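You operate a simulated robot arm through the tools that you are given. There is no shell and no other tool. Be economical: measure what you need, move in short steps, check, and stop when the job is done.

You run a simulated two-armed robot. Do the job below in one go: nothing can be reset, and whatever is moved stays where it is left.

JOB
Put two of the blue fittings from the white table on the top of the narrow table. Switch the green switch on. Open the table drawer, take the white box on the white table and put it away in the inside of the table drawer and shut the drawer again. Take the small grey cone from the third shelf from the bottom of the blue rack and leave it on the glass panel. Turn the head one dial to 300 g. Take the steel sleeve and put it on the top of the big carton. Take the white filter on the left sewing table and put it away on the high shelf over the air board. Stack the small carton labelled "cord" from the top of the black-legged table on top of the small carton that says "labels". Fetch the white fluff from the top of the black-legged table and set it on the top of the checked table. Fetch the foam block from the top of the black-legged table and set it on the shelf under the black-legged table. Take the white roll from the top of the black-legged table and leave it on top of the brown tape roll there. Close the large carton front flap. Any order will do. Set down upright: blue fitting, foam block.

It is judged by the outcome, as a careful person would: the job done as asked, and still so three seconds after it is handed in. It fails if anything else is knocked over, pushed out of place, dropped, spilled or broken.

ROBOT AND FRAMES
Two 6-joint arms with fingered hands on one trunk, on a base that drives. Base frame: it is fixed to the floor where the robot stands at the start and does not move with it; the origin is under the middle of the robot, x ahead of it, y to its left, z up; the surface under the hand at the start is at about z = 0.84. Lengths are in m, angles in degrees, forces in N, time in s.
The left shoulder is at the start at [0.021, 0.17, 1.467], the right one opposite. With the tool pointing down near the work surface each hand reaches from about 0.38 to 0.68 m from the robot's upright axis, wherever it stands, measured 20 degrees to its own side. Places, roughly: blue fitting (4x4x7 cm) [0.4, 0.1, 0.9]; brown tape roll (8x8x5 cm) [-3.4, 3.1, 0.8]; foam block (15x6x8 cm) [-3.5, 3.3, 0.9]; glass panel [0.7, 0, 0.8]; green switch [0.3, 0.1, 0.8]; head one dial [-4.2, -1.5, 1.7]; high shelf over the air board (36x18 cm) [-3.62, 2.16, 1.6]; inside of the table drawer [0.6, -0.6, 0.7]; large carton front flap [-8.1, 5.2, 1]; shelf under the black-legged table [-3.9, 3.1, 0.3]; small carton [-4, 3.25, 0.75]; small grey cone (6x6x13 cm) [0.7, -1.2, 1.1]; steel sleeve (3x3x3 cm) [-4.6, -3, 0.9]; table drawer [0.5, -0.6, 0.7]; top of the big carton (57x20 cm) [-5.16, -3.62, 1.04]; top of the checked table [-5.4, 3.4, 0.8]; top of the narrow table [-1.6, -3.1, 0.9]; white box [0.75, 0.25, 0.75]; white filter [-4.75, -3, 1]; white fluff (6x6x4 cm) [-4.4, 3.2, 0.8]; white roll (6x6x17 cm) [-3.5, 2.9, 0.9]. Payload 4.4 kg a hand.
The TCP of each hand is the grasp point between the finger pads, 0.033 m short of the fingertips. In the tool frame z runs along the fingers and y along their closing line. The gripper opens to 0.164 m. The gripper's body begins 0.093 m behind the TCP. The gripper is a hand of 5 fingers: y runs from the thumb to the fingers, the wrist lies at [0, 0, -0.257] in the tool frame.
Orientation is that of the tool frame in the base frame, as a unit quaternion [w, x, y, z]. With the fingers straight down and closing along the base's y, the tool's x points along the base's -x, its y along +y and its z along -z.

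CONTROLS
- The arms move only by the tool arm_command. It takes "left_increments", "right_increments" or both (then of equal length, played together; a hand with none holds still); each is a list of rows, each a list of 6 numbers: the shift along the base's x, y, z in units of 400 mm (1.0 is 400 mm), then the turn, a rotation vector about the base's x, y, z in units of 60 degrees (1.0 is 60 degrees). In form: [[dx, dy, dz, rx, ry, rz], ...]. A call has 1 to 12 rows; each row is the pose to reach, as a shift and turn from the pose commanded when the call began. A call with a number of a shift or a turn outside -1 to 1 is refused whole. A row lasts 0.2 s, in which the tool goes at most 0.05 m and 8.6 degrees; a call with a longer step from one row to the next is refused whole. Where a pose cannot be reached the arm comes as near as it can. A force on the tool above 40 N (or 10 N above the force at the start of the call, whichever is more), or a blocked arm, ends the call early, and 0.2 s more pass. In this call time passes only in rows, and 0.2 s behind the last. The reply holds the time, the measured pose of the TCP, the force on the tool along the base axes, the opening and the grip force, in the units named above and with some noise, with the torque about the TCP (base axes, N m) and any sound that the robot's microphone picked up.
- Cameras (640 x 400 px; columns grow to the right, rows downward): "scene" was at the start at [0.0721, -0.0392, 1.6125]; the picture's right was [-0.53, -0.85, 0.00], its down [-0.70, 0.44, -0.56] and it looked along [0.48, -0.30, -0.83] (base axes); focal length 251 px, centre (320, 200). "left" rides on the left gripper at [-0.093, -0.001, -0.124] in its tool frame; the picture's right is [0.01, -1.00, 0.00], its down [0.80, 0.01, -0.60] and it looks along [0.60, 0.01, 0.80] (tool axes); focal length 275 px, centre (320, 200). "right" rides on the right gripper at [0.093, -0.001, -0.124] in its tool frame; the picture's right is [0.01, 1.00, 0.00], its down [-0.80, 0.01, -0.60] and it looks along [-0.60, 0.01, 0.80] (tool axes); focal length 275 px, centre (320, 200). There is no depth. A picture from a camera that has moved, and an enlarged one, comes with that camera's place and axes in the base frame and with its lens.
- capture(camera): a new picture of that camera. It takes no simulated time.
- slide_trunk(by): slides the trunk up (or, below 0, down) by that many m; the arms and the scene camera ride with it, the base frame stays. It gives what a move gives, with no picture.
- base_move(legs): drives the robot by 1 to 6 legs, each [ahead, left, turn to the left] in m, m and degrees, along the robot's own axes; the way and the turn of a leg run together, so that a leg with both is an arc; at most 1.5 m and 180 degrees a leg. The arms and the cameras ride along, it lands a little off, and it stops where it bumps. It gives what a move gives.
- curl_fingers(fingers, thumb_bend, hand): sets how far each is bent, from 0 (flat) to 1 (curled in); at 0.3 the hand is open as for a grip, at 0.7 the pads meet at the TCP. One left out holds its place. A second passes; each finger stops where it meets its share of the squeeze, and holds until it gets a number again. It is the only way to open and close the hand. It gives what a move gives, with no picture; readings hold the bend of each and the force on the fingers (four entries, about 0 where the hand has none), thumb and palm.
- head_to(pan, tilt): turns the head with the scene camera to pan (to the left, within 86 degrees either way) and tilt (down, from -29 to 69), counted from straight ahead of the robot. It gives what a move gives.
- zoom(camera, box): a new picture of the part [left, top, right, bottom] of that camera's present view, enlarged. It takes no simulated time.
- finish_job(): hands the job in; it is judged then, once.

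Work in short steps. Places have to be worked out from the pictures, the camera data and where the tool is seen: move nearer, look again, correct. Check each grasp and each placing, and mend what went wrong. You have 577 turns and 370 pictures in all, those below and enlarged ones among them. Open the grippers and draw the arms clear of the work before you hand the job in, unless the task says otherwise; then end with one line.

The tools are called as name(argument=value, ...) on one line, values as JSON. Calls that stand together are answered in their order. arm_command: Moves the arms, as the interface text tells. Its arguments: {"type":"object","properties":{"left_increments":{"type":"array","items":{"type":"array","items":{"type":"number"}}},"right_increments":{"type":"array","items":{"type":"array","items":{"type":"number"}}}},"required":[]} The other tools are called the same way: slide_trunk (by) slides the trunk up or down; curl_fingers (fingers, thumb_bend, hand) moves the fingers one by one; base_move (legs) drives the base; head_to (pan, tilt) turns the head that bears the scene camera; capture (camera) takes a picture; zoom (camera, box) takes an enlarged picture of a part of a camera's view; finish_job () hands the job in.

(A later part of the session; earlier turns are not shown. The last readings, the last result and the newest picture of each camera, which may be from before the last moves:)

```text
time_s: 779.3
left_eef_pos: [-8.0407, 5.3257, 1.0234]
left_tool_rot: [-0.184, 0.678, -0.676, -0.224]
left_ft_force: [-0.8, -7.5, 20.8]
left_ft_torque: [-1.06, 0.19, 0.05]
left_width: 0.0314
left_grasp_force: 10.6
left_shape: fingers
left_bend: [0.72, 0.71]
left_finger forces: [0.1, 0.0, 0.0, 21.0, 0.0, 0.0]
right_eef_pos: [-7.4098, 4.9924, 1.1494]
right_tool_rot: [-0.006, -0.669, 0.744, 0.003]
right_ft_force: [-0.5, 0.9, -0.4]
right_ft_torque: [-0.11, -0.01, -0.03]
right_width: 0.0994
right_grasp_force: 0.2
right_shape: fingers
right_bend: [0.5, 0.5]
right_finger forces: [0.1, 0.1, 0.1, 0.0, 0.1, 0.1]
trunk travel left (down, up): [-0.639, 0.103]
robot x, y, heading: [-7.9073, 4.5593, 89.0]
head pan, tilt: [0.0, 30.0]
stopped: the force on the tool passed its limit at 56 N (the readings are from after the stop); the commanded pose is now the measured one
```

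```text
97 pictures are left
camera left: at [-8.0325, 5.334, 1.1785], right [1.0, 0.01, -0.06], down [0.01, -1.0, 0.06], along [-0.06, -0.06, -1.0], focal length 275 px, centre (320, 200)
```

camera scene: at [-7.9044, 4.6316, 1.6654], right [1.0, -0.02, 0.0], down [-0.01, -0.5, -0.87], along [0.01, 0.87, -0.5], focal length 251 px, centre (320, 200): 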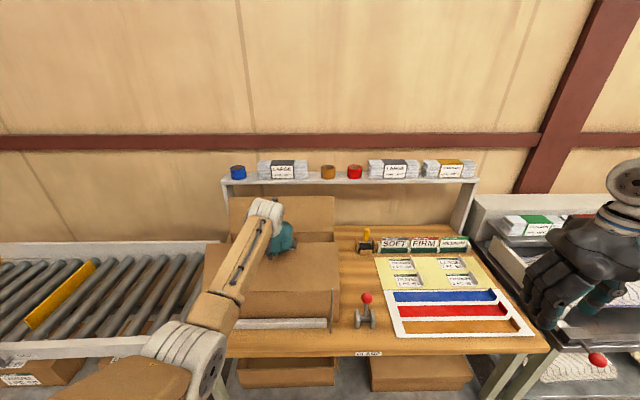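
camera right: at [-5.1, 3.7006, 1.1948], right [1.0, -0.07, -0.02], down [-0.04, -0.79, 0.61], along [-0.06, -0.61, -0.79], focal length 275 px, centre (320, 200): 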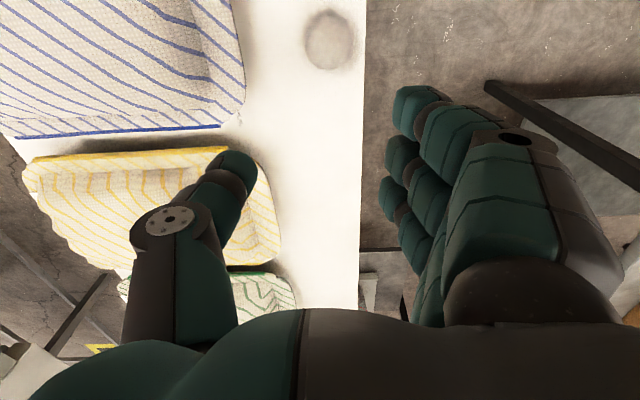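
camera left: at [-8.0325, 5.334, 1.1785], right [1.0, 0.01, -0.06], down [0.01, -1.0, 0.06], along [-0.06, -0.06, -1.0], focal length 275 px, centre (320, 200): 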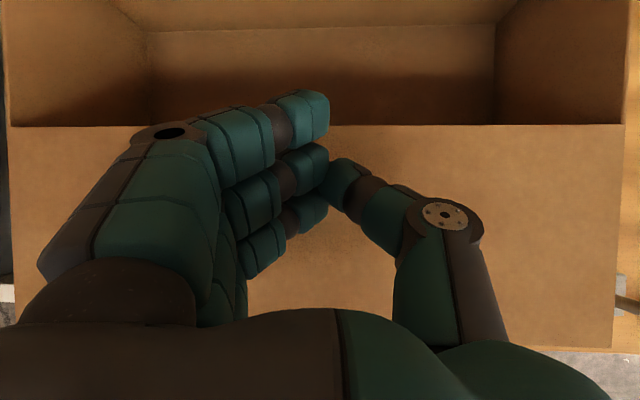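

The flap is flat and pressed to its stop. I raise the hand and check that it stays.

slide_trunk(by=0.095)

capture(camera="left")

base_move(legs=[[-0.35, 0, 0]])

zoom(camera="scene", box=[200, 150, 380, 320])

```text
time_s: 780.6
left_eef_pos: [-8.042, 5.3238, 1.1164]
left_tool_rot: [-0.181, 0.679, -0.677, -0.221]
left_ft_force: [-0.2, -0.2, 0.0]
left_ft_torque: [0.02, 0.0, 0.03]
left_width: 0.0319
left_grasp_force: 0.1
left_shape: fingers
left_bend: [0.72, 0.71]
left_finger forces: [0.0, 0.0, 0.0, 0.1, 0.0, 0.0]
right_eef_pos: [-7.4098, 4.9914, 1.2446]
right_tool_rot: [-0.005, -0.669, 0.743, 0.003]
right_ft_force: [-1.0, 0.2, 0.4]
right_ft_torque: [0.01, 0.0, 0.03]
right_width: 0.0994
right_grasp_force: 0.0
right_shape: fingers
right_bend: [0.5, 0.5]
right_finger forces: [0.1, 0.1, 0.0, 0.0, 0.0, 0.0]
trunk travel left (down, up): [-0.734, 0.008]
robot x, y, heading: [-7.9062, 4.5585, 89.0]
head pan, tilt: [0.0, 30.0]
```

```text
96 pictures are left
camera left: at [-8.0334, 5.3337, 1.2685], right [1.0, 0.01, -0.06], down [0.01, -1.0, 0.07], along [-0.06, -0.07, -1.0], focal length 275 px, centre (320, 200)
```

left: 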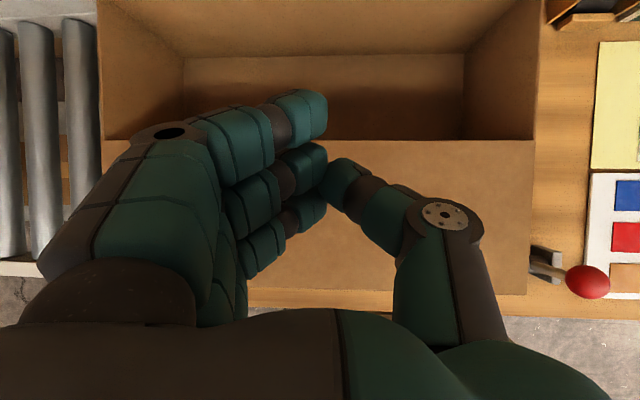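

```text
time_s: 782.9
left_eef_pos: [-8.0476, 4.9729, 1.1154]
left_tool_rot: [-0.182, 0.679, -0.676, -0.222]
left_ft_force: [-0.3, -0.1, 0.4]
left_ft_torque: [0.01, -0.02, 0.04]
left_width: 0.0317
left_grasp_force: 0.1
left_shape: fingers
left_bend: [0.72, 0.71]
left_finger forces: [0.1, 0.1, 0.0, 0.0, 0.0, 0.1]
right_eef_pos: [-7.4156, 4.6408, 1.2439]
right_tool_rot: [-0.005, -0.669, 0.743, 0.003]
right_ft_force: [0.3, -0.6, 0.3]
right_ft_torque: [0.04, 0.0, -0.02]
right_width: 0.0992
right_grasp_force: 0.0
right_shape: fingers
right_bend: [0.5, 0.5]
right_finger forces: [0.1, 0.0, 0.0, 0.1, 0.0, 0.1]
trunk travel left (down, up): [-0.734, 0.008]
robot x, y, heading: [-7.9126, 4.2094, 89.4]
head pan, tilt: [0.0, 30.0]
```

```text
2.35 times, centred on (290, 235) of scene
camera zoom: at [-7.9093, 4.309, 1.6639], right [1.0, -0.01, 0.0], down [-0.01, -0.5, -0.87], along [0.01, 0.87, -0.5], focal length 592 px, centre (391, 118)
```

zoom: 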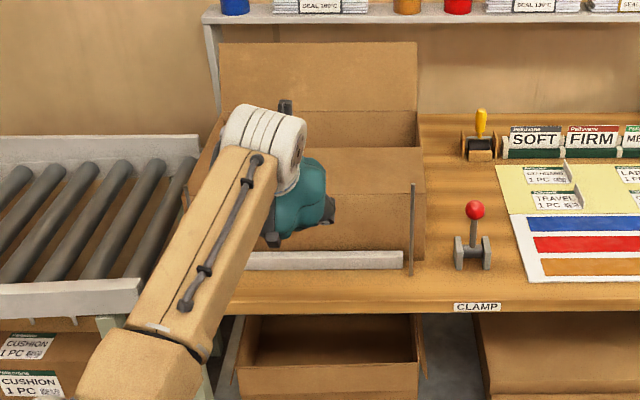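

The front flap is closed and stays. Now back to the sewing area: I restore the left hand pose and head back east, then south.

arm_command(left_increments=[[0, -0.05, 0, -0.13, 0, 0], [0, -0.1, 0, -0.26, 0, 0], [0, -0.15, 0, -0.39, 0, 0], [0, -0.2, -0.05, -0.52, 0, 0], [0, -0.22, -0.1, -0.6, 0, 0]])

base_move(legs=[[0, 0, -89.5], [0, 0.2, 0], [1.5, 0, 0], [0.28, 0, 0], [0, 0, -90]])

base_move(legs=[[1.5, 0, 0], [1.5, 0, 0]])

head_to(pan=10, tilt=15)

capture(camera="scene")

```text
time_s: 784.1
left_eef_pos: [-8.0486, 4.8869, 1.0771]
left_tool_rot: [-0.037, -0.702, 0.712, 0.001]
left_ft_force: [-0.7, 0.0, -0.7]
left_ft_torque: [0.0, 0.01, -0.01]
left_width: 0.0319
left_grasp_force: 0.1
left_shape: fingers
left_bend: [0.72, 0.71]
left_finger forces: [0.0, 0.0, 0.0, 0.1, 0.0, 0.0]
right_eef_pos: [-7.4158, 4.6419, 1.2441]
right_tool_rot: [-0.006, -0.669, 0.743, 0.003]
right_ft_force: [0.3, 0.9, 0.3]
right_ft_torque: [-0.03, 0.01, 0.02]
right_width: 0.099
right_grasp_force: 0.0
right_shape: fingers
right_bend: [0.5, 0.5]
right_finger forces: [0.0, 0.0, 0.1, 0.0, 0.1, 0.0]
trunk travel left (down, up): [-0.734, 0.008]
robot x, y, heading: [-7.9092, 4.2109, 89.5]
head pan, tilt: [0.0, 30.0]
```

```text
time_s: 801.9
left_eef_pos: [-5.9868, 3.7273, 1.076]
left_tool_rot: [0.001, 0.707, 0.706, 0.036]
left_ft_force: [-0.7, 0.3, 1.2]
left_ft_torque: [-0.02, -0.04, -0.01]
left_width: 0.0317
left_grasp_force: 0.0
left_shape: fingers
left_bend: [0.72, 0.71]
left_finger forces: [0.0, 0.0, 0.0, 0.1, 0.0, 0.0]
right_eef_pos: [-6.6218, 3.9644, 1.2442]
right_tool_rot: [0.003, 0.74, 0.673, 0.006]
right_ft_force: [-0.1, 0.6, -0.9]
right_ft_torque: [-0.02, -0.01, -0.02]
right_width: 0.0992
right_grasp_force: 0.1
right_shape: fingers
right_bend: [0.5, 0.5]
right_finger forces: [0.0, 0.0, 0.1, 0.1, 0.1, 0.0]
trunk travel left (down, up): [-0.734, 0.008]
robot x, y, heading: [-6.1309, 4.4019, -90.1]
head pan, tilt: [0.0, 30.0]
```

```text
time_s: 810.9
left_eef_pos: [-6.0108, 2.0972, 1.0758]
left_tool_rot: [0.001, 0.713, 0.701, 0.036]
left_ft_force: [0.5, 0.3, 0.3]
left_ft_torque: [-0.01, 0.02, 0.0]
left_width: 0.0319
left_grasp_force: 0.1
left_shape: fingers
left_bend: [0.72, 0.71]
left_finger forces: [0.0, 0.0, 0.1, 0.0, 0.0, 0.0]
right_eef_pos: [-6.6437, 2.3532, 1.2432]
right_tool_rot: [-0.011, 0.748, 0.664, 0.015]
right_ft_force: [0.6, 8.0, -0.3]
right_ft_torque: [0.15, -0.01, -0.5]
right_width: 0.0993
right_grasp_force: 4.3
right_shape: fingers
right_bend: [0.5, 0.5]
right_finger forces: [0.0, 0.0, 0.0, 0.0, 8.6, 0.1]
trunk travel left (down, up): [-0.734, 0.008]
robot x, y, heading: [-6.1453, 2.7732, -91.1]
head pan, tilt: [0.0, 30.0]
stopped in leg 2: the force on the tool passed its limit at 68 N (the readings are from after the stop); the commanded pose is now the measured one
```

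```text
time_s: 811.6
left_eef_pos: [-6.0121, 2.0969, 1.0774]
left_tool_rot: [0.003, 0.713, 0.701, 0.037]
left_ft_force: [-0.6, 0.8, -0.7]
left_ft_torque: [-0.04, -0.01, -0.01]
left_width: 0.0318
left_grasp_force: 0.1
left_shape: fingers
left_bend: [0.72, 0.71]
left_finger forces: [0.0, 0.0, 0.0, 0.0, 0.0, 0.1]
right_eef_pos: [-6.6453, 2.3527, 1.2441]
right_tool_rot: [-0.01, 0.747, 0.664, 0.016]
right_ft_force: [0.8, 12.3, 0.6]
right_ft_torque: [0.23, 0.02, -0.68]
right_width: 0.0991
right_grasp_force: 6.0
right_shape: fingers
right_bend: [0.5, 0.5]
right_finger forces: [0.0, 0.0, 0.0, 0.1, 12.0, 0.0]
trunk travel left (down, up): [-0.734, 0.008]
robot x, y, heading: [-6.1448, 2.7732, -90.9]
head pan, tilt: [10.0, 15.0]
```

```text
94 pictures are left
camera scene: at [-6.1302, 2.6714, 1.6881], right [-0.99, -0.16, 0.0], down [-0.04, 0.26, -0.97], along [0.15, -0.95, -0.26], focal length 251 px, centre (320, 200)
```

scene: 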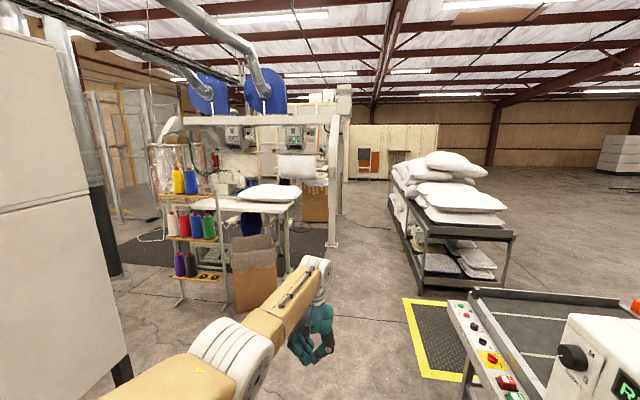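

The right thumb brushed the conveyor's control unit. I back off, shift left, and continue south between the pillow rack and the arch.

base_move(legs=[[-0.08, 0, 0], [0, 0.13, 0.9], [1.5, 0, 0], [0.3, 0, 0], [0, -0.28, 0]])

capture(camera="scene")

```text
time_s: 823.8
left_eef_pos: [-6.1678, 0.3884, 1.0756]
left_tool_rot: [0.002, 0.709, 0.704, 0.036]
left_ft_force: [1.1, -0.8, -0.8]
left_ft_torque: [0.0, -0.03, 0.01]
left_width: 0.0316
left_grasp_force: 0.2
left_shape: fingers
left_bend: [0.72, 0.71]
left_finger forces: [0.0, 0.0, 0.0, 0.0, 0.0, 0.0]
right_eef_pos: [-6.801, 0.6384, 1.2436]
right_tool_rot: [-0.009, 0.745, 0.667, 0.015]
right_ft_force: [-0.7, -0.4, 0.4]
right_ft_torque: [0.0, 0.0, 0.0]
right_width: 0.0993
right_grasp_force: 0.0
right_shape: fingers
right_bend: [0.5, 0.5]
right_finger forces: [0.0, 0.1, 0.0, 0.0, 0.0, 0.1]
trunk travel left (down, up): [-0.734, 0.008]
robot x, y, heading: [-6.3038, 1.0655, -90.6]
head pan, tilt: [10.0, 15.0]
```

```text
93 pictures are left
camera scene: at [-6.2894, 0.9597, 1.6881], right [-0.99, -0.16, 0.0], down [-0.04, 0.26, -0.97], along [0.16, -0.95, -0.26], focal length 251 px, centre (320, 200)
```

scene: 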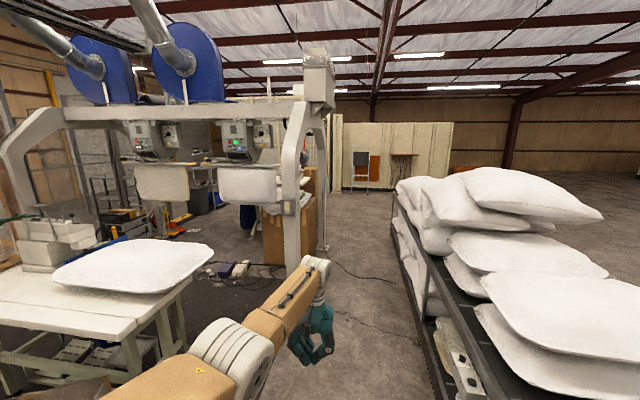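

The pillow rack is close on the right. I tuck the right hand inward and forward.

arm_command(right_increments=[[0.05, -0.07, -0.03, 0, 0, 0], [0.1, -0.14, -0.06, 0, 0, 0], [0.15, -0.21, -0.1, 0, 0, 0], [0.22, -0.28, -0.14, 0, 0, 0], [0.3, -0.35, -0.18, 0, 0, 0], [0.38, -0.42, -0.22, 0, 0, 0], [0.46, -0.48, -0.26, 0, 0, 0]])

head_to(pan=-45, tilt=45)

capture(camera="scene")

```text
time_s: 825.4
left_eef_pos: [-6.1658, 0.3876, 1.0752]
left_tool_rot: [0.001, 0.71, 0.703, 0.036]
left_ft_force: [0.8, 0.2, -0.2]
left_ft_torque: [0.01, 0.03, -0.02]
left_width: 0.032
left_grasp_force: 0.0
left_shape: fingers
left_bend: [0.72, 0.71]
left_finger forces: [0.0, 0.0, 0.1, 0.0, 0.0, 0.0]
right_eef_pos: [-6.6164, 0.4453, 1.1392]
right_tool_rot: [-0.01, 0.746, 0.666, 0.015]
right_ft_force: [0.6, 0.6, 0.4]
right_ft_torque: [0.0, 0.0, 0.0]
right_width: 0.0994
right_grasp_force: 0.1
right_shape: fingers
right_bend: [0.5, 0.5]
right_finger forces: [0.0, 0.0, 0.0, 0.0, 0.0, 0.0]
right hand out of reach, approached as far as the arm can: row 1, 2, 3, 4, 5, 6
trunk travel left (down, up): [-0.734, 0.008]
robot x, y, heading: [-6.3025, 1.062, -90.6]
head pan, tilt: [10.0, 15.0]
```

```text
time_s: 826.6
left_eef_pos: [-6.1653, 0.388, 1.0759]
left_tool_rot: [0.001, 0.71, 0.703, 0.037]
left_ft_force: [-0.4, -0.3, 0.1]
left_ft_torque: [0.0, 0.01, 0.0]
left_width: 0.0319
left_grasp_force: 0.1
left_shape: fingers
left_bend: [0.72, 0.71]
left_finger forces: [0.0, 0.1, 0.0, 0.1, 0.0, 0.0]
right_eef_pos: [-6.6191, 0.4451, 1.1386]
right_tool_rot: [-0.009, 0.745, 0.666, 0.016]
right_ft_force: [-0.5, -0.4, 0.7]
right_ft_torque: [0.02, -0.02, 0.0]
right_width: 0.0994
right_grasp_force: 0.0
right_shape: fingers
right_bend: [0.5, 0.5]
right_finger forces: [0.0, 0.0, 0.1, 0.1, 0.0, 0.1]
trunk travel left (down, up): [-0.734, 0.008]
robot x, y, heading: [-6.3028, 1.0606, -90.8]
head pan, tilt: [-45.0, 45.0]
```

```text
92 pictures are left
camera scene: at [-6.362, 0.9949, 1.6413], right [-0.7, 0.71, 0.0], down [0.51, 0.49, -0.71], along [-0.51, -0.49, -0.71], focal length 251 px, centre (320, 200)
```

scene: 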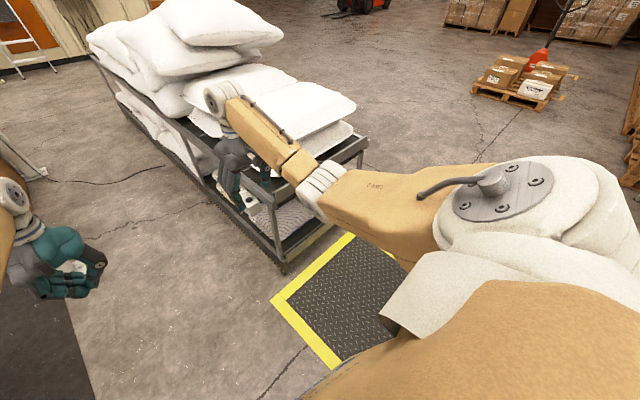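

Corridor is ~0.9 m wide; I go along x≈-6.27 in steps.

base_move(legs=[[0, 0.03, 0.7], [1.2, 0, 0]])

head_to(pan=15, tilt=20)

capture(camera="scene")

```text
time_s: 833.1
left_eef_pos: [-6.1363, -0.8235, 1.0763]
left_tool_rot: [0.001, 0.709, 0.705, 0.036]
left_ft_force: [1.0, 0.0, -0.2]
left_ft_torque: [-0.01, -0.04, 0.01]
left_width: 0.0318
left_grasp_force: 0.0
left_shape: fingers
left_bend: [0.72, 0.71]
left_finger forces: [0.0, 0.0, 0.0, 0.1, 0.0, 0.0]
right_eef_pos: [-6.5879, -0.7677, 1.1391]
right_tool_rot: [-0.009, 0.743, 0.669, 0.015]
right_ft_force: [0.2, 0.5, -0.8]
right_ft_torque: [0.01, 0.0, -0.01]
right_width: 0.0992
right_grasp_force: 0.1
right_shape: fingers
right_bend: [0.5, 0.5]
right_finger forces: [0.1, 0.0, 0.1, 0.0, 0.0, 0.1]
trunk travel left (down, up): [-0.734, 0.008]
robot x, y, heading: [-6.2803, -0.1507, -90.1]
head pan, tilt: [-45.0, 45.0]
```

```text
time_s: 834.5
left_eef_pos: [-6.1356, -0.8229, 1.0766]
left_tool_rot: [0.002, 0.708, 0.705, 0.038]
left_ft_force: [-0.1, -0.1, 0.1]
left_ft_torque: [0.01, 0.0, -0.01]
left_width: 0.032
left_grasp_force: 0.1
left_shape: fingers
left_bend: [0.72, 0.71]
left_finger forces: [0.0, 0.0, 0.1, 0.0, 0.1, 0.1]
right_eef_pos: [-6.5883, -0.7666, 1.1395]
right_tool_rot: [-0.009, 0.743, 0.669, 0.015]
right_ft_force: [-0.6, 0.2, -0.3]
right_ft_torque: [-0.01, 0.01, -0.02]
right_width: 0.0995
right_grasp_force: 0.1
right_shape: fingers
right_bend: [0.5, 0.5]
right_finger forces: [0.1, 0.1, 0.0, 0.1, 0.0, 0.0]
trunk travel left (down, up): [-0.734, 0.008]
robot x, y, heading: [-6.274, -0.1499, -90.2]
head pan, tilt: [15.0, 20.0]
```

```text
91 pictures are left
camera scene: at [-6.2531, -0.2492, 1.6799], right [-0.97, -0.25, 0.0], down [-0.09, 0.33, -0.94], along [0.24, -0.91, -0.34], focal length 251 px, centre (320, 200)
```

scene: 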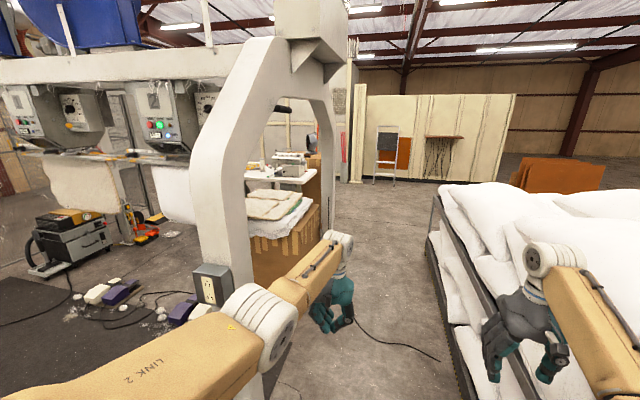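

Clear. I continue 2.3 m further south and look toward the sewing tables.

base_move(legs=[[1.3, 0, 0], [1.2, 0.0, 0]])

head_to(pan=50, tilt=20)

capture(camera="scene")

```text
time_s: 846.6
left_eef_pos: [-6.1663, -3.3127, 1.0759]
left_tool_rot: [0.002, 0.711, 0.702, 0.036]
left_ft_force: [-0.3, 0.1, -0.6]
left_ft_torque: [-0.01, 0.0, -0.01]
left_width: 0.0318
left_grasp_force: 0.0
left_shape: fingers
left_bend: [0.72, 0.71]
left_finger forces: [0.0, 0.0, 0.1, 0.1, 0.0, 0.0]
right_eef_pos: [-6.6171, -3.2539, 1.1394]
right_tool_rot: [-0.009, 0.746, 0.665, 0.016]
right_ft_force: [0.7, 0.0, -0.8]
right_ft_torque: [0.01, 0.0, 0.0]
right_width: 0.0992
right_grasp_force: 0.1
right_shape: fingers
right_bend: [0.5, 0.5]
right_finger forces: [0.2, 0.0, 0.0, 0.0, 0.0, 0.0]
trunk travel left (down, up): [-0.734, 0.008]
robot x, y, heading: [-6.3022, -2.6393, -91.0]
head pan, tilt: [15.0, 20.0]
```

```text
time_s: 847.6
left_eef_pos: [-6.1651, -3.3126, 1.0747]
left_tool_rot: [0.002, 0.712, 0.702, 0.038]
left_ft_force: [-0.5, -0.2, -0.6]
left_ft_torque: [0.02, -0.01, 0.02]
left_width: 0.0318
left_grasp_force: 0.0
left_shape: fingers
left_bend: [0.72, 0.71]
left_finger forces: [0.0, 0.1, 0.1, 0.1, 0.0, 0.0]
right_eef_pos: [-6.6164, -3.2532, 1.1395]
right_tool_rot: [-0.009, 0.746, 0.666, 0.015]
right_ft_force: [-0.7, 0.8, -0.1]
right_ft_torque: [0.01, -0.03, -0.01]
right_width: 0.0992
right_grasp_force: 0.0
right_shape: fingers
right_bend: [0.5, 0.5]
right_finger forces: [0.0, 0.1, 0.1, 0.1, 0.0, 0.0]
trunk travel left (down, up): [-0.734, 0.008]
robot x, y, heading: [-6.3033, -2.6393, -90.6]
head pan, tilt: [50.0, 20.0]
```

```text
90 pictures are left
camera scene: at [-6.2308, -2.7088, 1.6799], right [-0.65, -0.76, 0.0], down [-0.26, 0.22, -0.94], along [0.71, -0.61, -0.34], focal length 251 px, centre (320, 200)
```

scene: 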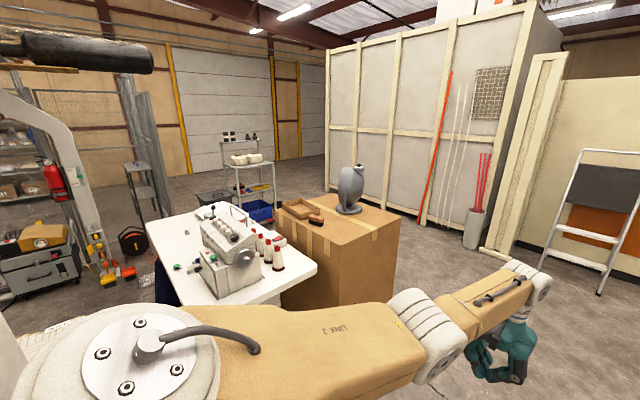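

zoom(camera="scene", box=[140, 160, 410, 320])

```text
2.37 times, centred on (275, 240) of scene
camera zoom: at [-6.2308, -2.7088, 1.6799], right [-0.65, -0.76, 0.0], down [-0.26, 0.22, -0.94], along [0.71, -0.61, -0.34], focal length 596 px, centre (427, 105)
```

zoom: 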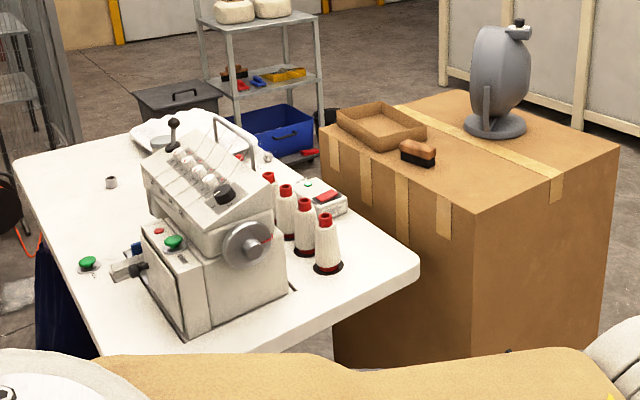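

I see the steel sleeve (small grey cylinder, ≈[-4.45, -3.03]). I look along the table's north side to see whether there's room, and for the white filter.

head_to(pan=80, tilt=25)

capture(camera="scene")

```text
time_s: 848.6
left_eef_pos: [-6.1659, -3.3124, 1.0765]
left_tool_rot: [0.001, 0.711, 0.702, 0.037]
left_ft_force: [-1.1, -0.2, -0.2]
left_ft_torque: [0.02, 0.01, -0.01]
left_width: 0.0318
left_grasp_force: 0.1
left_shape: fingers
left_bend: [0.72, 0.71]
left_finger forces: [0.0, 0.1, 0.0, 0.1, 0.0, 0.1]
right_eef_pos: [-6.6182, -3.2535, 1.1383]
right_tool_rot: [-0.009, 0.746, 0.666, 0.016]
right_ft_force: [0.5, 0.2, -0.7]
right_ft_torque: [-0.03, -0.01, 0.01]
right_width: 0.0992
right_grasp_force: 0.0
right_shape: fingers
right_bend: [0.5, 0.5]
right_finger forces: [0.1, 0.0, 0.0, 0.1, 0.0, 0.1]
trunk travel left (down, up): [-0.734, 0.008]
robot x, y, heading: [-6.303, -2.6363, -90.9]
head pan, tilt: [80.0, 25.0]
```

```text
88 pictures are left
camera scene: at [-6.2108, -2.6652, 1.6719], right [-0.19, -0.98, 0.0], down [-0.41, 0.08, -0.91], along [0.89, -0.17, -0.42], focal length 251 px, centre (320, 200)
```

scene: 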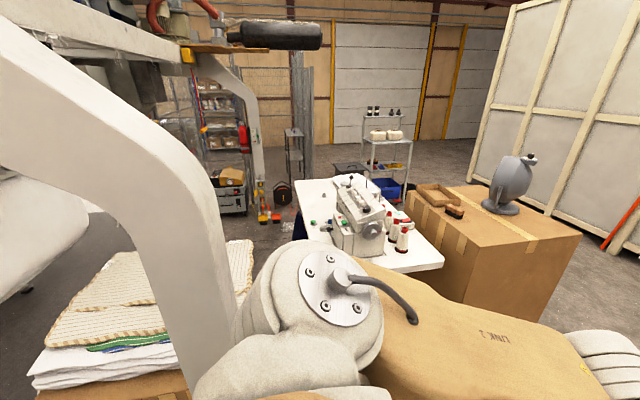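

The north side is too narrow; I'll go around the big carton on the south and come to the table's east end.

base_move(legs=[[1.2, 0, 0], [1.05, 0, 0], [0, 0, 90], [1.4, 0, 0], [1.35, 0, 0]])

head_to(pan=30, tilt=25)

capture(camera="scene")

```text
time_s: 876.5
left_eef_pos: [-2.8957, -4.8537, 1.076]
left_tool_rot: [-0.024, 0.018, 0.999, 0.028]
left_ft_force: [0.5, -0.5, 0.0]
left_ft_torque: [0.0, 0.0, -0.04]
left_width: 0.0317
left_grasp_force: 0.1
left_shape: fingers
left_bend: [0.72, 0.71]
left_finger forces: [0.0, 0.1, 0.1, 0.1, 0.0, 0.0]
right_eef_pos: [-2.9658, -5.304, 1.1397]
right_tool_rot: [-0.017, 0.069, 0.997, 0.005]
right_ft_force: [1.2, 0.4, 0.4]
right_ft_torque: [0.01, 0.03, -0.02]
right_width: 0.0996
right_grasp_force: 0.0
right_shape: fingers
right_bend: [0.5, 0.5]
right_finger forces: [0.1, 0.0, 0.0, 0.0, 0.1, 0.0]
trunk travel left (down, up): [-0.734, 0.008]
robot x, y, heading: [-3.5732, -4.9711, -2.0]
head pan, tilt: [80.0, 25.0]
```

```text
time_s: 877.7
left_eef_pos: [-2.8957, -4.8532, 1.0756]
left_tool_rot: [-0.024, 0.018, 0.999, 0.028]
left_ft_force: [-0.1, 0.1, 0.1]
left_ft_torque: [-0.02, -0.02, -0.05]
left_width: 0.032
left_grasp_force: 0.2
left_shape: fingers
left_bend: [0.72, 0.71]
left_finger forces: [0.1, 0.0, 0.0, 0.1, 0.0, 0.0]
right_eef_pos: [-2.9647, -5.3039, 1.1388]
right_tool_rot: [-0.016, 0.069, 0.997, 0.004]
right_ft_force: [-0.1, 0.6, 0.1]
right_ft_torque: [0.01, 0.0, 0.0]
right_width: 0.0995
right_grasp_force: 0.0
right_shape: fingers
right_bend: [0.5, 0.5]
right_finger forces: [0.0, 0.0, 0.0, 0.0, 0.1, 0.0]
trunk travel left (down, up): [-0.734, 0.008]
robot x, y, heading: [-3.576, -4.9765, -2.0]
head pan, tilt: [30.0, 25.0]
```

```text
87 pictures are left
camera scene: at [-3.4814, -4.9322, 1.6718], right [0.47, -0.88, 0.0], down [-0.37, -0.2, -0.91], along [0.8, 0.42, -0.42], focal length 251 px, centre (320, 200)
```

scene: 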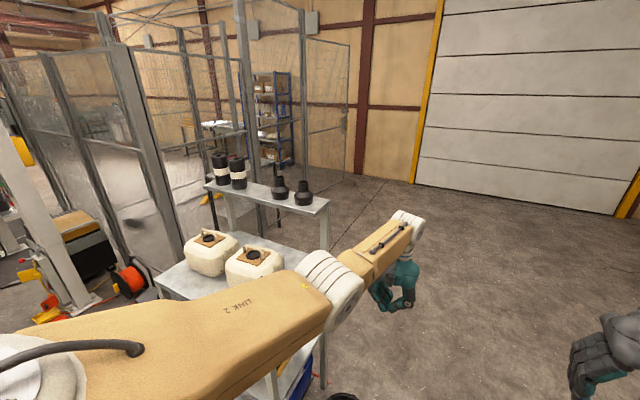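

head_to(pan=86, tilt=30)

capture(camera="scene")

```text
time_s: 878.9
left_eef_pos: [-2.8955, -4.8545, 1.075]
left_tool_rot: [-0.026, 0.018, 0.999, 0.028]
left_ft_force: [-0.2, -0.1, 0.1]
left_ft_torque: [0.03, 0.0, 0.01]
left_width: 0.032
left_grasp_force: 0.1
left_shape: fingers
left_bend: [0.72, 0.71]
left_finger forces: [0.0, 0.0, 0.0, 0.0, 0.0, 0.1]
right_eef_pos: [-2.9653, -5.3047, 1.1389]
right_tool_rot: [-0.017, 0.068, 0.998, 0.005]
right_ft_force: [0.0, 0.5, 1.1]
right_ft_torque: [-0.01, -0.01, -0.01]
right_width: 0.0993
right_grasp_force: 0.0
right_shape: fingers
right_bend: [0.5, 0.5]
right_finger forces: [0.1, 0.0, 0.0, 0.2, 0.0, 0.0]
trunk travel left (down, up): [-0.734, 0.008]
robot x, y, heading: [-3.5725, -4.9713, -1.9]
head pan, tilt: [85.9, 30.0]
```

```text
86 pictures are left
camera scene: at [-3.553, -4.8854, 1.6639], right [0.99, -0.11, 0.0], down [-0.05, -0.5, -0.87], along [0.09, 0.86, -0.5], focal length 251 px, centre (320, 200)
```

scene: 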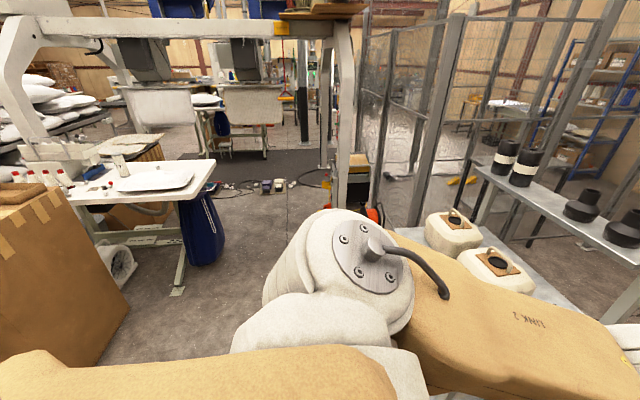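

zoom(camera="scene", box=[30, 130, 230, 260])

```text
3.08 times, centred on (130, 195) of scene
camera zoom: at [-3.553, -4.8854, 1.6639], right [0.99, -0.11, 0.0], down [-0.05, -0.5, -0.87], along [0.09, 0.86, -0.5], focal length 774 px, centre (905, 215)
```

zoom: 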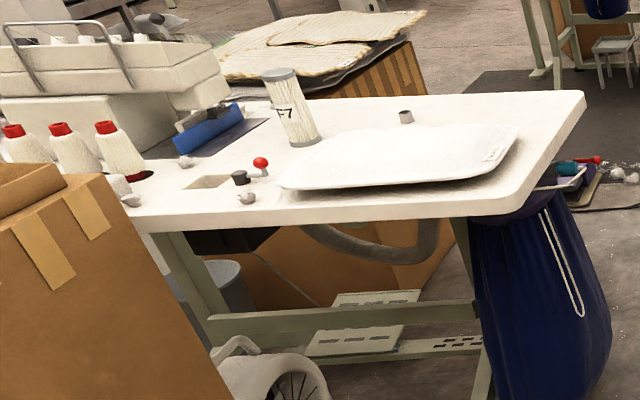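

The white filter is the pleated "F7" cylinder at ≈[-4.8, -3.0], the sleeve at ≈[-4.63, -2.9]. I go north past the table's east end to reach its north side.

base_move(legs=[[0, 0, 92], [1.3, 0.0, 0]])

head_to(pan=30, tilt=25)

capture(camera="scene")

```text
time_s: 889.3
left_eef_pos: [-3.7069, -3.0014, 1.0765]
left_tool_rot: [-0.037, -0.704, 0.709, 0.002]
left_ft_force: [0.3, 0.1, 0.2]
left_ft_torque: [0.02, 0.01, 0.02]
left_width: 0.0317
left_grasp_force: 0.1
left_shape: fingers
left_bend: [0.72, 0.71]
left_finger forces: [0.0, 0.0, 0.0, 0.0, 0.0, 0.0]
right_eef_pos: [-3.2543, -3.0577, 1.139]
right_tool_rot: [-0.015, -0.668, 0.744, -0.009]
right_ft_force: [0.7, -0.1, 0.6]
right_ft_torque: [0.0, 0.0, -0.02]
right_width: 0.0991
right_grasp_force: 0.1
right_shape: fingers
right_bend: [0.5, 0.5]
right_finger forces: [0.1, 0.0, 0.1, 0.1, 0.0, 0.1]
trunk travel left (down, up): [-0.734, 0.008]
robot x, y, heading: [-3.5636, -3.676, 89.9]
head pan, tilt: [85.9, 30.0]
```

```text
time_s: 890.6
left_eef_pos: [-3.7066, -3.001, 1.0753]
left_tool_rot: [-0.038, -0.704, 0.709, 0.001]
left_ft_force: [-1.0, -0.4, -0.6]
left_ft_torque: [-0.01, 0.03, 0.03]
left_width: 0.0318
left_grasp_force: 0.1
left_shape: fingers
left_bend: [0.72, 0.71]
left_finger forces: [0.0, 0.0, 0.0, 0.0, 0.1, 0.1]
right_eef_pos: [-3.2539, -3.0574, 1.1382]
right_tool_rot: [-0.015, -0.668, 0.744, -0.009]
right_ft_force: [-0.3, -0.4, 0.2]
right_ft_torque: [0.0, -0.01, -0.02]
right_width: 0.0992
right_grasp_force: 0.0
right_shape: fingers
right_bend: [0.5, 0.5]
right_finger forces: [0.1, 0.0, 0.1, 0.0, 0.0, 0.0]
trunk travel left (down, up): [-0.734, 0.008]
robot x, y, heading: [-3.5635, -3.6739, 89.7]
head pan, tilt: [30.0, 25.0]
```

```text
84 pictures are left
camera scene: at [-3.6102, -3.5867, 1.6718], right [0.87, 0.49, 0.0], down [0.21, -0.37, -0.91], along [-0.45, 0.79, -0.42], focal length 251 px, centre (320, 200)
```

scene: 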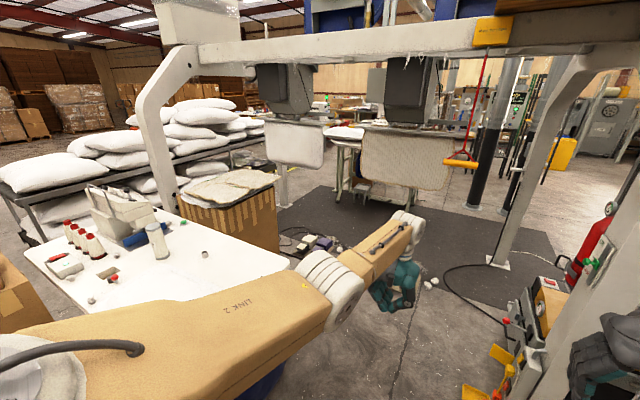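

The right hand would pass close to the extinguisher; I shift left 13 cm and then go north.

base_move(legs=[[0, 0.13, 0], [1.25, 0, 0], [0, 0, 90]])

head_to(pan=25, tilt=35)

capture(camera="scene")

```text
time_s: 899.1
left_eef_pos: [-4.0303, -1.8389, 1.076]
left_tool_rot: [0.038, 0.81, -0.585, 0.003]
left_ft_force: [-0.1, 0.3, 0.4]
left_ft_torque: [0.0, 0.01, 0.01]
left_width: 0.0319
left_grasp_force: 0.0
left_shape: fingers
left_bend: [0.72, 0.71]
left_finger forces: [0.0, 0.0, 0.0, 0.1, 0.1, 0.0]
right_eef_pos: [-3.568, -1.7484, 1.1335]
right_tool_rot: [0.012, 0.774, -0.632, 0.017]
right_ft_force: [0.7, 0.1, -0.3]
right_ft_torque: [-0.01, -0.01, -0.03]
right_width: 0.0996
right_grasp_force: 0.1
right_shape: fingers
right_bend: [0.5, 0.5]
right_finger forces: [0.1, 0.0, 0.0, 0.0, 0.0, 0.0]
trunk travel left (down, up): [-0.734, 0.008]
robot x, y, heading: [-3.6813, -2.4288, 107.8]
head pan, tilt: [30.0, 25.0]
stopped in leg 3: the robot was blocked; the commanded pose is now the measured one
```

```text
time_s: 899.8
left_eef_pos: [-4.0298, -1.8391, 1.0764]
left_tool_rot: [0.039, 0.81, -0.585, 0.002]
left_ft_force: [-1.1, 0.4, 0.4]
left_ft_torque: [0.02, -0.01, 0.03]
left_width: 0.0319
left_grasp_force: 0.1
left_shape: fingers
left_bend: [0.72, 0.71]
left_finger forces: [0.0, 0.1, 0.1, 0.1, 0.0, 0.0]
right_eef_pos: [-3.5685, -1.7473, 1.1351]
right_tool_rot: [0.013, 0.775, -0.631, 0.017]
right_ft_force: [-0.5, -0.1, -0.6]
right_ft_torque: [0.02, 0.01, 0.0]
right_width: 0.0993
right_grasp_force: 0.1
right_shape: fingers
right_bend: [0.5, 0.5]
right_finger forces: [0.1, 0.0, 0.0, 0.0, 0.0, 0.0]
trunk travel left (down, up): [-0.734, 0.008]
robot x, y, heading: [-3.683, -2.4342, 108.2]
head pan, tilt: [25.0, 35.0]
```

```text
83 pictures are left
camera scene: at [-3.7393, -2.3601, 1.6564], right [0.73, 0.68, 0.0], down [0.39, -0.42, -0.82], along [-0.56, 0.6, -0.57], focal length 251 px, centre (320, 200)
```

scene: 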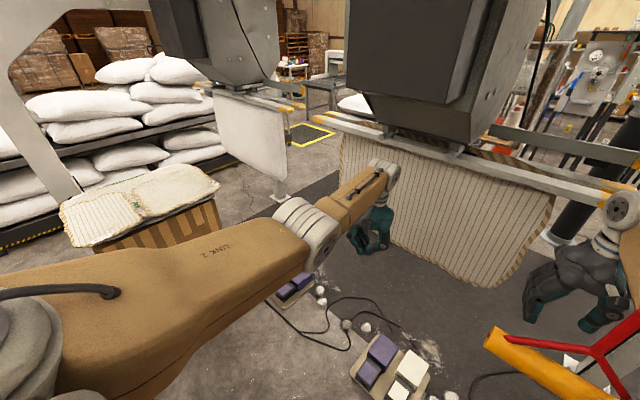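

The arm met the head's rail; I back up 0.3 m and turn there.

base_move(legs=[[-0.3, 0, 0], [0, 0, 72]])

capture(camera="scene")

```text
time_s: 901.4
left_eef_pos: [-3.9802, -2.0181, 1.0749]
left_tool_rot: [0.039, 0.81, -0.585, 0.003]
left_ft_force: [0.3, -0.6, -0.6]
left_ft_torque: [0.01, 0.05, -0.03]
left_width: 0.0316
left_grasp_force: 0.0
left_shape: fingers
left_bend: [0.72, 0.71]
left_finger forces: [0.0, 0.0, 0.0, 0.0, 0.1, 0.1]
right_eef_pos: [-3.5189, -1.9198, 1.1364]
right_tool_rot: [0.005, 0.775, -0.632, 0.007]
right_ft_force: [0.6, 1.9, 1.8]
right_ft_torque: [-0.09, 0.05, 0.0]
right_width: 0.0995
right_grasp_force: 0.1
right_shape: fingers
right_bend: [0.5, 0.5]
right_finger forces: [0.0, 0.1, 0.0, 0.1, 0.1, 0.0]
trunk travel left (down, up): [-0.734, 0.008]
robot x, y, heading: [-3.6304, -2.6128, 108.1]
head pan, tilt: [25.0, 35.0]
stopped in leg 1: the force on the tool passed its limit at 251 N (the readings are from after the stop); the commanded pose is now the measured one
```

```text
82 pictures are left
camera scene: at [-3.6907, -2.5389, 1.6561], right [0.73, 0.68, 0.0], down [0.39, -0.42, -0.82], along [-0.56, 0.6, -0.57], focal length 251 px, centre (320, 200)
```

scene: 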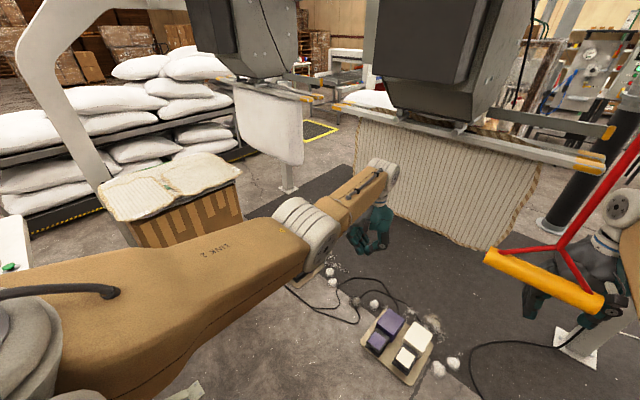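

The right hand snagged a hanging red pull-handle. I undo: forward again, turn back to heading 90, then back straight out.

base_move(legs=[[0.18, 0, 0], [0, 0, -18]])

head_to(pan=-25, tilt=30)

capture(camera="scene")

```text
time_s: 903.1
left_eef_pos: [-4.0329, -1.8424, 1.0728]
left_tool_rot: [0.04, 0.809, -0.586, 0.003]
left_ft_force: [0.3, 0.0, 1.0]
left_ft_torque: [-0.02, -0.01, 0.0]
left_width: 0.0318
left_grasp_force: 0.1
left_shape: fingers
left_bend: [0.72, 0.71]
left_finger forces: [0.0, 0.1, 0.0, 0.0, 0.0, 0.1]
right_eef_pos: [-3.5662, -1.7441, 1.1367]
right_tool_rot: [0.004, 0.773, -0.635, 0.009]
right_ft_force: [-0.2, -0.6, 0.6]
right_ft_torque: [0.02, 0.04, -0.01]
right_width: 0.0992
right_grasp_force: 0.1
right_shape: fingers
right_bend: [0.5, 0.5]
right_finger forces: [0.0, 0.0, 0.0, 0.0, 0.1, 0.1]
trunk travel left (down, up): [-0.734, 0.008]
robot x, y, heading: [-3.6824, -2.4391, 108.0]
head pan, tilt: [25.0, 35.0]
stopped in leg 1: the robot was blocked; the commanded pose is now the measured one
```

```text
time_s: 904.3
left_eef_pos: [-4.0317, -1.843, 1.0752]
left_tool_rot: [0.041, 0.809, -0.586, 0.004]
left_ft_force: [0.1, -0.4, -0.1]
left_ft_torque: [-0.01, -0.01, 0.02]
left_width: 0.0315
left_grasp_force: 0.0
left_shape: fingers
left_bend: [0.72, 0.71]
left_finger forces: [0.0, 0.0, 0.1, 0.1, 0.0, 0.1]
right_eef_pos: [-3.5672, -1.7447, 1.1362]
right_tool_rot: [0.005, 0.773, -0.634, 0.01]
right_ft_force: [-0.6, 0.0, -0.9]
right_ft_torque: [0.01, 0.0, 0.03]
right_width: 0.0994
right_grasp_force: 0.1
right_shape: fingers
right_bend: [0.5, 0.5]
right_finger forces: [0.0, 0.0, 0.0, 0.0, 0.0, 0.1]
trunk travel left (down, up): [-0.734, 0.008]
robot x, y, heading: [-3.6843, -2.4419, 107.9]
head pan, tilt: [-25.0, 30.0]
```

```text
81 pictures are left
camera scene: at [-3.6705, -2.3376, 1.6636], right [0.99, -0.12, 0.0], down [-0.06, -0.5, -0.86], along [0.1, 0.86, -0.5], focal length 251 px, centre (320, 200)
```

scene: 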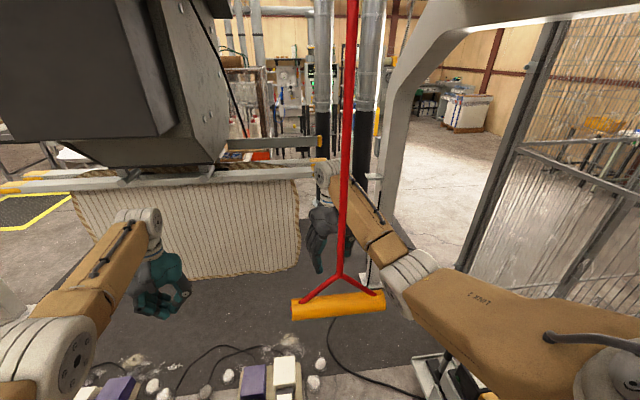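

The handle hangs between me and the right hand. I turn right so the hand clears it on the east side.

base_move(legs=[[-0.02, 0, 0], [0, 0, -20]])

capture(camera="scene")

```text
time_s: 906.1
left_eef_pos: [-3.8054, -1.7803, 1.0741]
left_tool_rot: [-0.039, -0.697, 0.716, 0.003]
left_ft_force: [0.0, 1.0, 0.4]
left_ft_torque: [0.04, 0.03, 0.01]
left_width: 0.032
left_grasp_force: 0.1
left_shape: fingers
left_bend: [0.72, 0.71]
left_finger forces: [0.1, 0.1, 0.0, 0.0, 0.0, 0.0]
right_eef_pos: [-3.3367, -1.8463, 1.1378]
right_tool_rot: [-0.006, -0.653, 0.757, -0.009]
right_ft_force: [-0.2, 0.1, 0.0]
right_ft_torque: [0.0, 0.01, -0.01]
right_width: 0.0994
right_grasp_force: 0.0
right_shape: fingers
right_bend: [0.5, 0.5]
right_finger forces: [0.0, 0.0, 0.1, 0.0, 0.0, 0.0]
trunk travel left (down, up): [-0.734, 0.008]
robot x, y, heading: [-3.6752, -2.4584, 88.4]
head pan, tilt: [-25.0, 30.0]
```

```text
80 pictures are left
camera scene: at [-3.6354, -2.369, 1.6639], right [0.89, -0.45, 0.0], down [-0.23, -0.45, -0.87], along [0.39, 0.77, -0.5], focal length 251 px, centre (320, 200)
```

scene: 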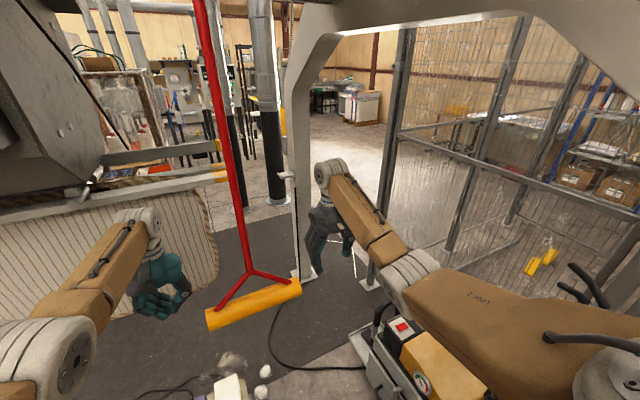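

Clear now. I back straight out to y≈-3.0, turn west, then slide along the table's north side.

base_move(legs=[[-0.55, 0, 0], [0, 0, 91]])

base_move(legs=[[0, -0.4, 0], [0.4, -0.25, 0], [0.4, 0, 0]])

head_to(pan=40, tilt=40)

capture(camera="scene")

```text
time_s: 913.2
left_eef_pos: [-4.372, -3.1517, 1.075]
left_tool_rot: [0.029, 0.999, -0.006, 0.026]
left_ft_force: [-0.1, -0.5, -0.1]
left_ft_torque: [0.05, 0.0, -0.01]
left_width: 0.0322
left_grasp_force: 0.0
left_shape: fingers
left_bend: [0.72, 0.71]
left_finger forces: [0.1, 0.0, 0.1, 0.0, 0.1, 0.1]
right_eef_pos: [-4.3143, -2.6815, 1.1373]
right_tool_rot: [-0.003, 0.998, -0.065, 0.009]
right_ft_force: [0.3, -0.4, 0.5]
right_ft_torque: [-0.01, 0.0, -0.01]
right_width: 0.0996
right_grasp_force: 0.1
right_shape: fingers
right_bend: [0.5, 0.5]
right_finger forces: [0.0, 0.0, 0.0, 0.1, 0.0, 0.0]
trunk travel left (down, up): [-0.734, 0.008]
robot x, y, heading: [-3.6952, -3.0139, 179.1]
head pan, tilt: [-25.0, 30.0]
```

```text
time_s: 920.1
left_eef_pos: [-5.1637, -2.4921, 1.0739]
left_tool_rot: [0.029, 0.999, -0.005, 0.026]
left_ft_force: [0.0, 0.0, -0.2]
left_ft_torque: [-0.03, 0.0, -0.03]
left_width: 0.0318
left_grasp_force: 0.1
left_shape: fingers
left_bend: [0.72, 0.71]
left_finger forces: [0.1, 0.0, 0.0, 0.1, 0.0, 0.0]
right_eef_pos: [-5.107, -2.0218, 1.136]
right_tool_rot: [-0.003, 0.998, -0.066, 0.01]
right_ft_force: [-0.1, -0.4, 0.5]
right_ft_torque: [-0.02, -0.06, 0.01]
right_width: 0.0995
right_grasp_force: 0.0
right_shape: fingers
right_bend: [0.5, 0.5]
right_finger forces: [0.0, 0.0, 0.1, 0.1, 0.0, 0.1]
trunk travel left (down, up): [-0.734, 0.008]
robot x, y, heading: [-4.4892, -2.3541, 179.1]
head pan, tilt: [-25.0, 30.0]
```

```text
time_s: 921.5
left_eef_pos: [-5.1643, -2.4924, 1.0752]
left_tool_rot: [0.03, 0.999, -0.005, 0.026]
left_ft_force: [0.3, 0.0, 0.0]
left_ft_torque: [0.0, 0.01, 0.04]
left_width: 0.0316
left_grasp_force: 0.0
left_shape: fingers
left_bend: [0.72, 0.71]
left_finger forces: [0.0, 0.0, 0.0, 0.0, 0.0, 0.0]
right_eef_pos: [-5.1065, -2.0214, 1.1357]
right_tool_rot: [-0.002, 0.998, -0.066, 0.01]
right_ft_force: [-0.2, 1.0, 0.4]
right_ft_torque: [0.0, 0.02, 0.03]
right_width: 0.0993
right_grasp_force: 0.1
right_shape: fingers
right_bend: [0.5, 0.5]
right_finger forces: [0.1, 0.1, 0.0, 0.0, 0.0, 0.1]
trunk travel left (down, up): [-0.734, 0.008]
robot x, y, heading: [-4.4839, -2.353, 179.0]
head pan, tilt: [40.0, 40.0]
```

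```text
79 pictures are left
camera scene: at [-4.5625, -2.4066, 1.6486], right [-0.63, 0.78, 0.0], down [0.5, 0.41, -0.77], along [-0.59, -0.48, -0.64], focal length 251 px, centre (320, 200)
```

scene: 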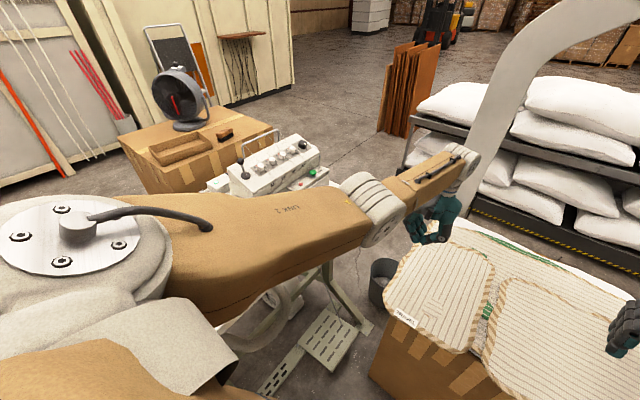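

I turn to face the table (heading -90) and look.

base_move(legs=[[0, 0, 91]])

head_to(pan=-10, tilt=45)

capture(camera="scene")

capture(camera="right")

```text
time_s: 925.8
left_eef_pos: [-4.3366, -3.0259, 1.0732]
left_tool_rot: [0.002, 0.705, 0.708, 0.039]
left_ft_force: [-0.2, 0.4, 0.8]
left_ft_torque: [-0.01, -0.01, 0.01]
left_width: 0.0316
left_grasp_force: 0.1
left_shape: fingers
left_bend: [0.72, 0.71]
left_finger forces: [0.0, 0.1, 0.1, 0.0, 0.0, 0.0]
right_eef_pos: [-4.8093, -2.977, 1.1368]
right_tool_rot: [-0.009, 0.747, 0.665, 0.005]
right_ft_force: [0.4, 0.4, -0.2]
right_ft_torque: [0.0, -0.01, 0.0]
right_width: 0.0995
right_grasp_force: 0.0
right_shape: fingers
right_bend: [0.5, 0.5]
right_finger forces: [0.0, 0.0, 0.0, 0.0, 0.1, 0.0]
trunk travel left (down, up): [-0.734, 0.008]
robot x, y, heading: [-4.4879, -2.3524, -90.1]
head pan, tilt: [40.0, 40.0]
```

```text
time_s: 926.9
left_eef_pos: [-4.3371, -3.0273, 1.0741]
left_tool_rot: [0.001, 0.706, 0.708, 0.038]
left_ft_force: [0.7, 0.1, 0.2]
left_ft_torque: [0.01, 0.02, 0.01]
left_width: 0.0319
left_grasp_force: 0.1
left_shape: fingers
left_bend: [0.72, 0.71]
left_finger forces: [0.0, 0.0, 0.0, 0.0, 0.0, 0.0]
right_eef_pos: [-4.8096, -2.9758, 1.1366]
right_tool_rot: [-0.009, 0.747, 0.664, 0.004]
right_ft_force: [0.0, 0.7, 0.6]
right_ft_torque: [0.04, 0.02, 0.01]
right_width: 0.0994
right_grasp_force: 0.0
right_shape: fingers
right_bend: [0.5, 0.5]
right_finger forces: [0.1, 0.1, 0.1, 0.0, 0.1, 0.0]
trunk travel left (down, up): [-0.734, 0.008]
robot x, y, heading: [-4.489, -2.3519, -90.1]
head pan, tilt: [-10.0, 45.0]
```

```text
78 pictures are left
camera scene: at [-4.5003, -2.444, 1.6413], right [-0.98, 0.17, 0.0], down [0.12, 0.7, -0.71], along [-0.12, -0.7, -0.71], focal length 251 px, centre (320, 200)
```

scene: 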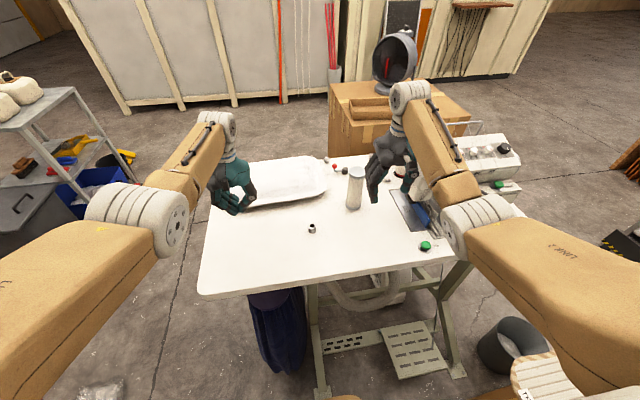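

```text
77 pictures are left
camera right: at [-4.7983, -2.8877, 1.2626], right [0.99, -0.1, -0.01], down [-0.08, -0.81, 0.58], along [-0.07, -0.58, -0.81], focal length 275 px, centre (320, 200)
```

right: 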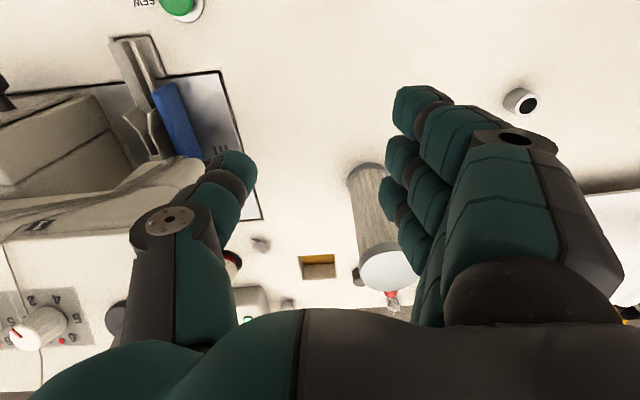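

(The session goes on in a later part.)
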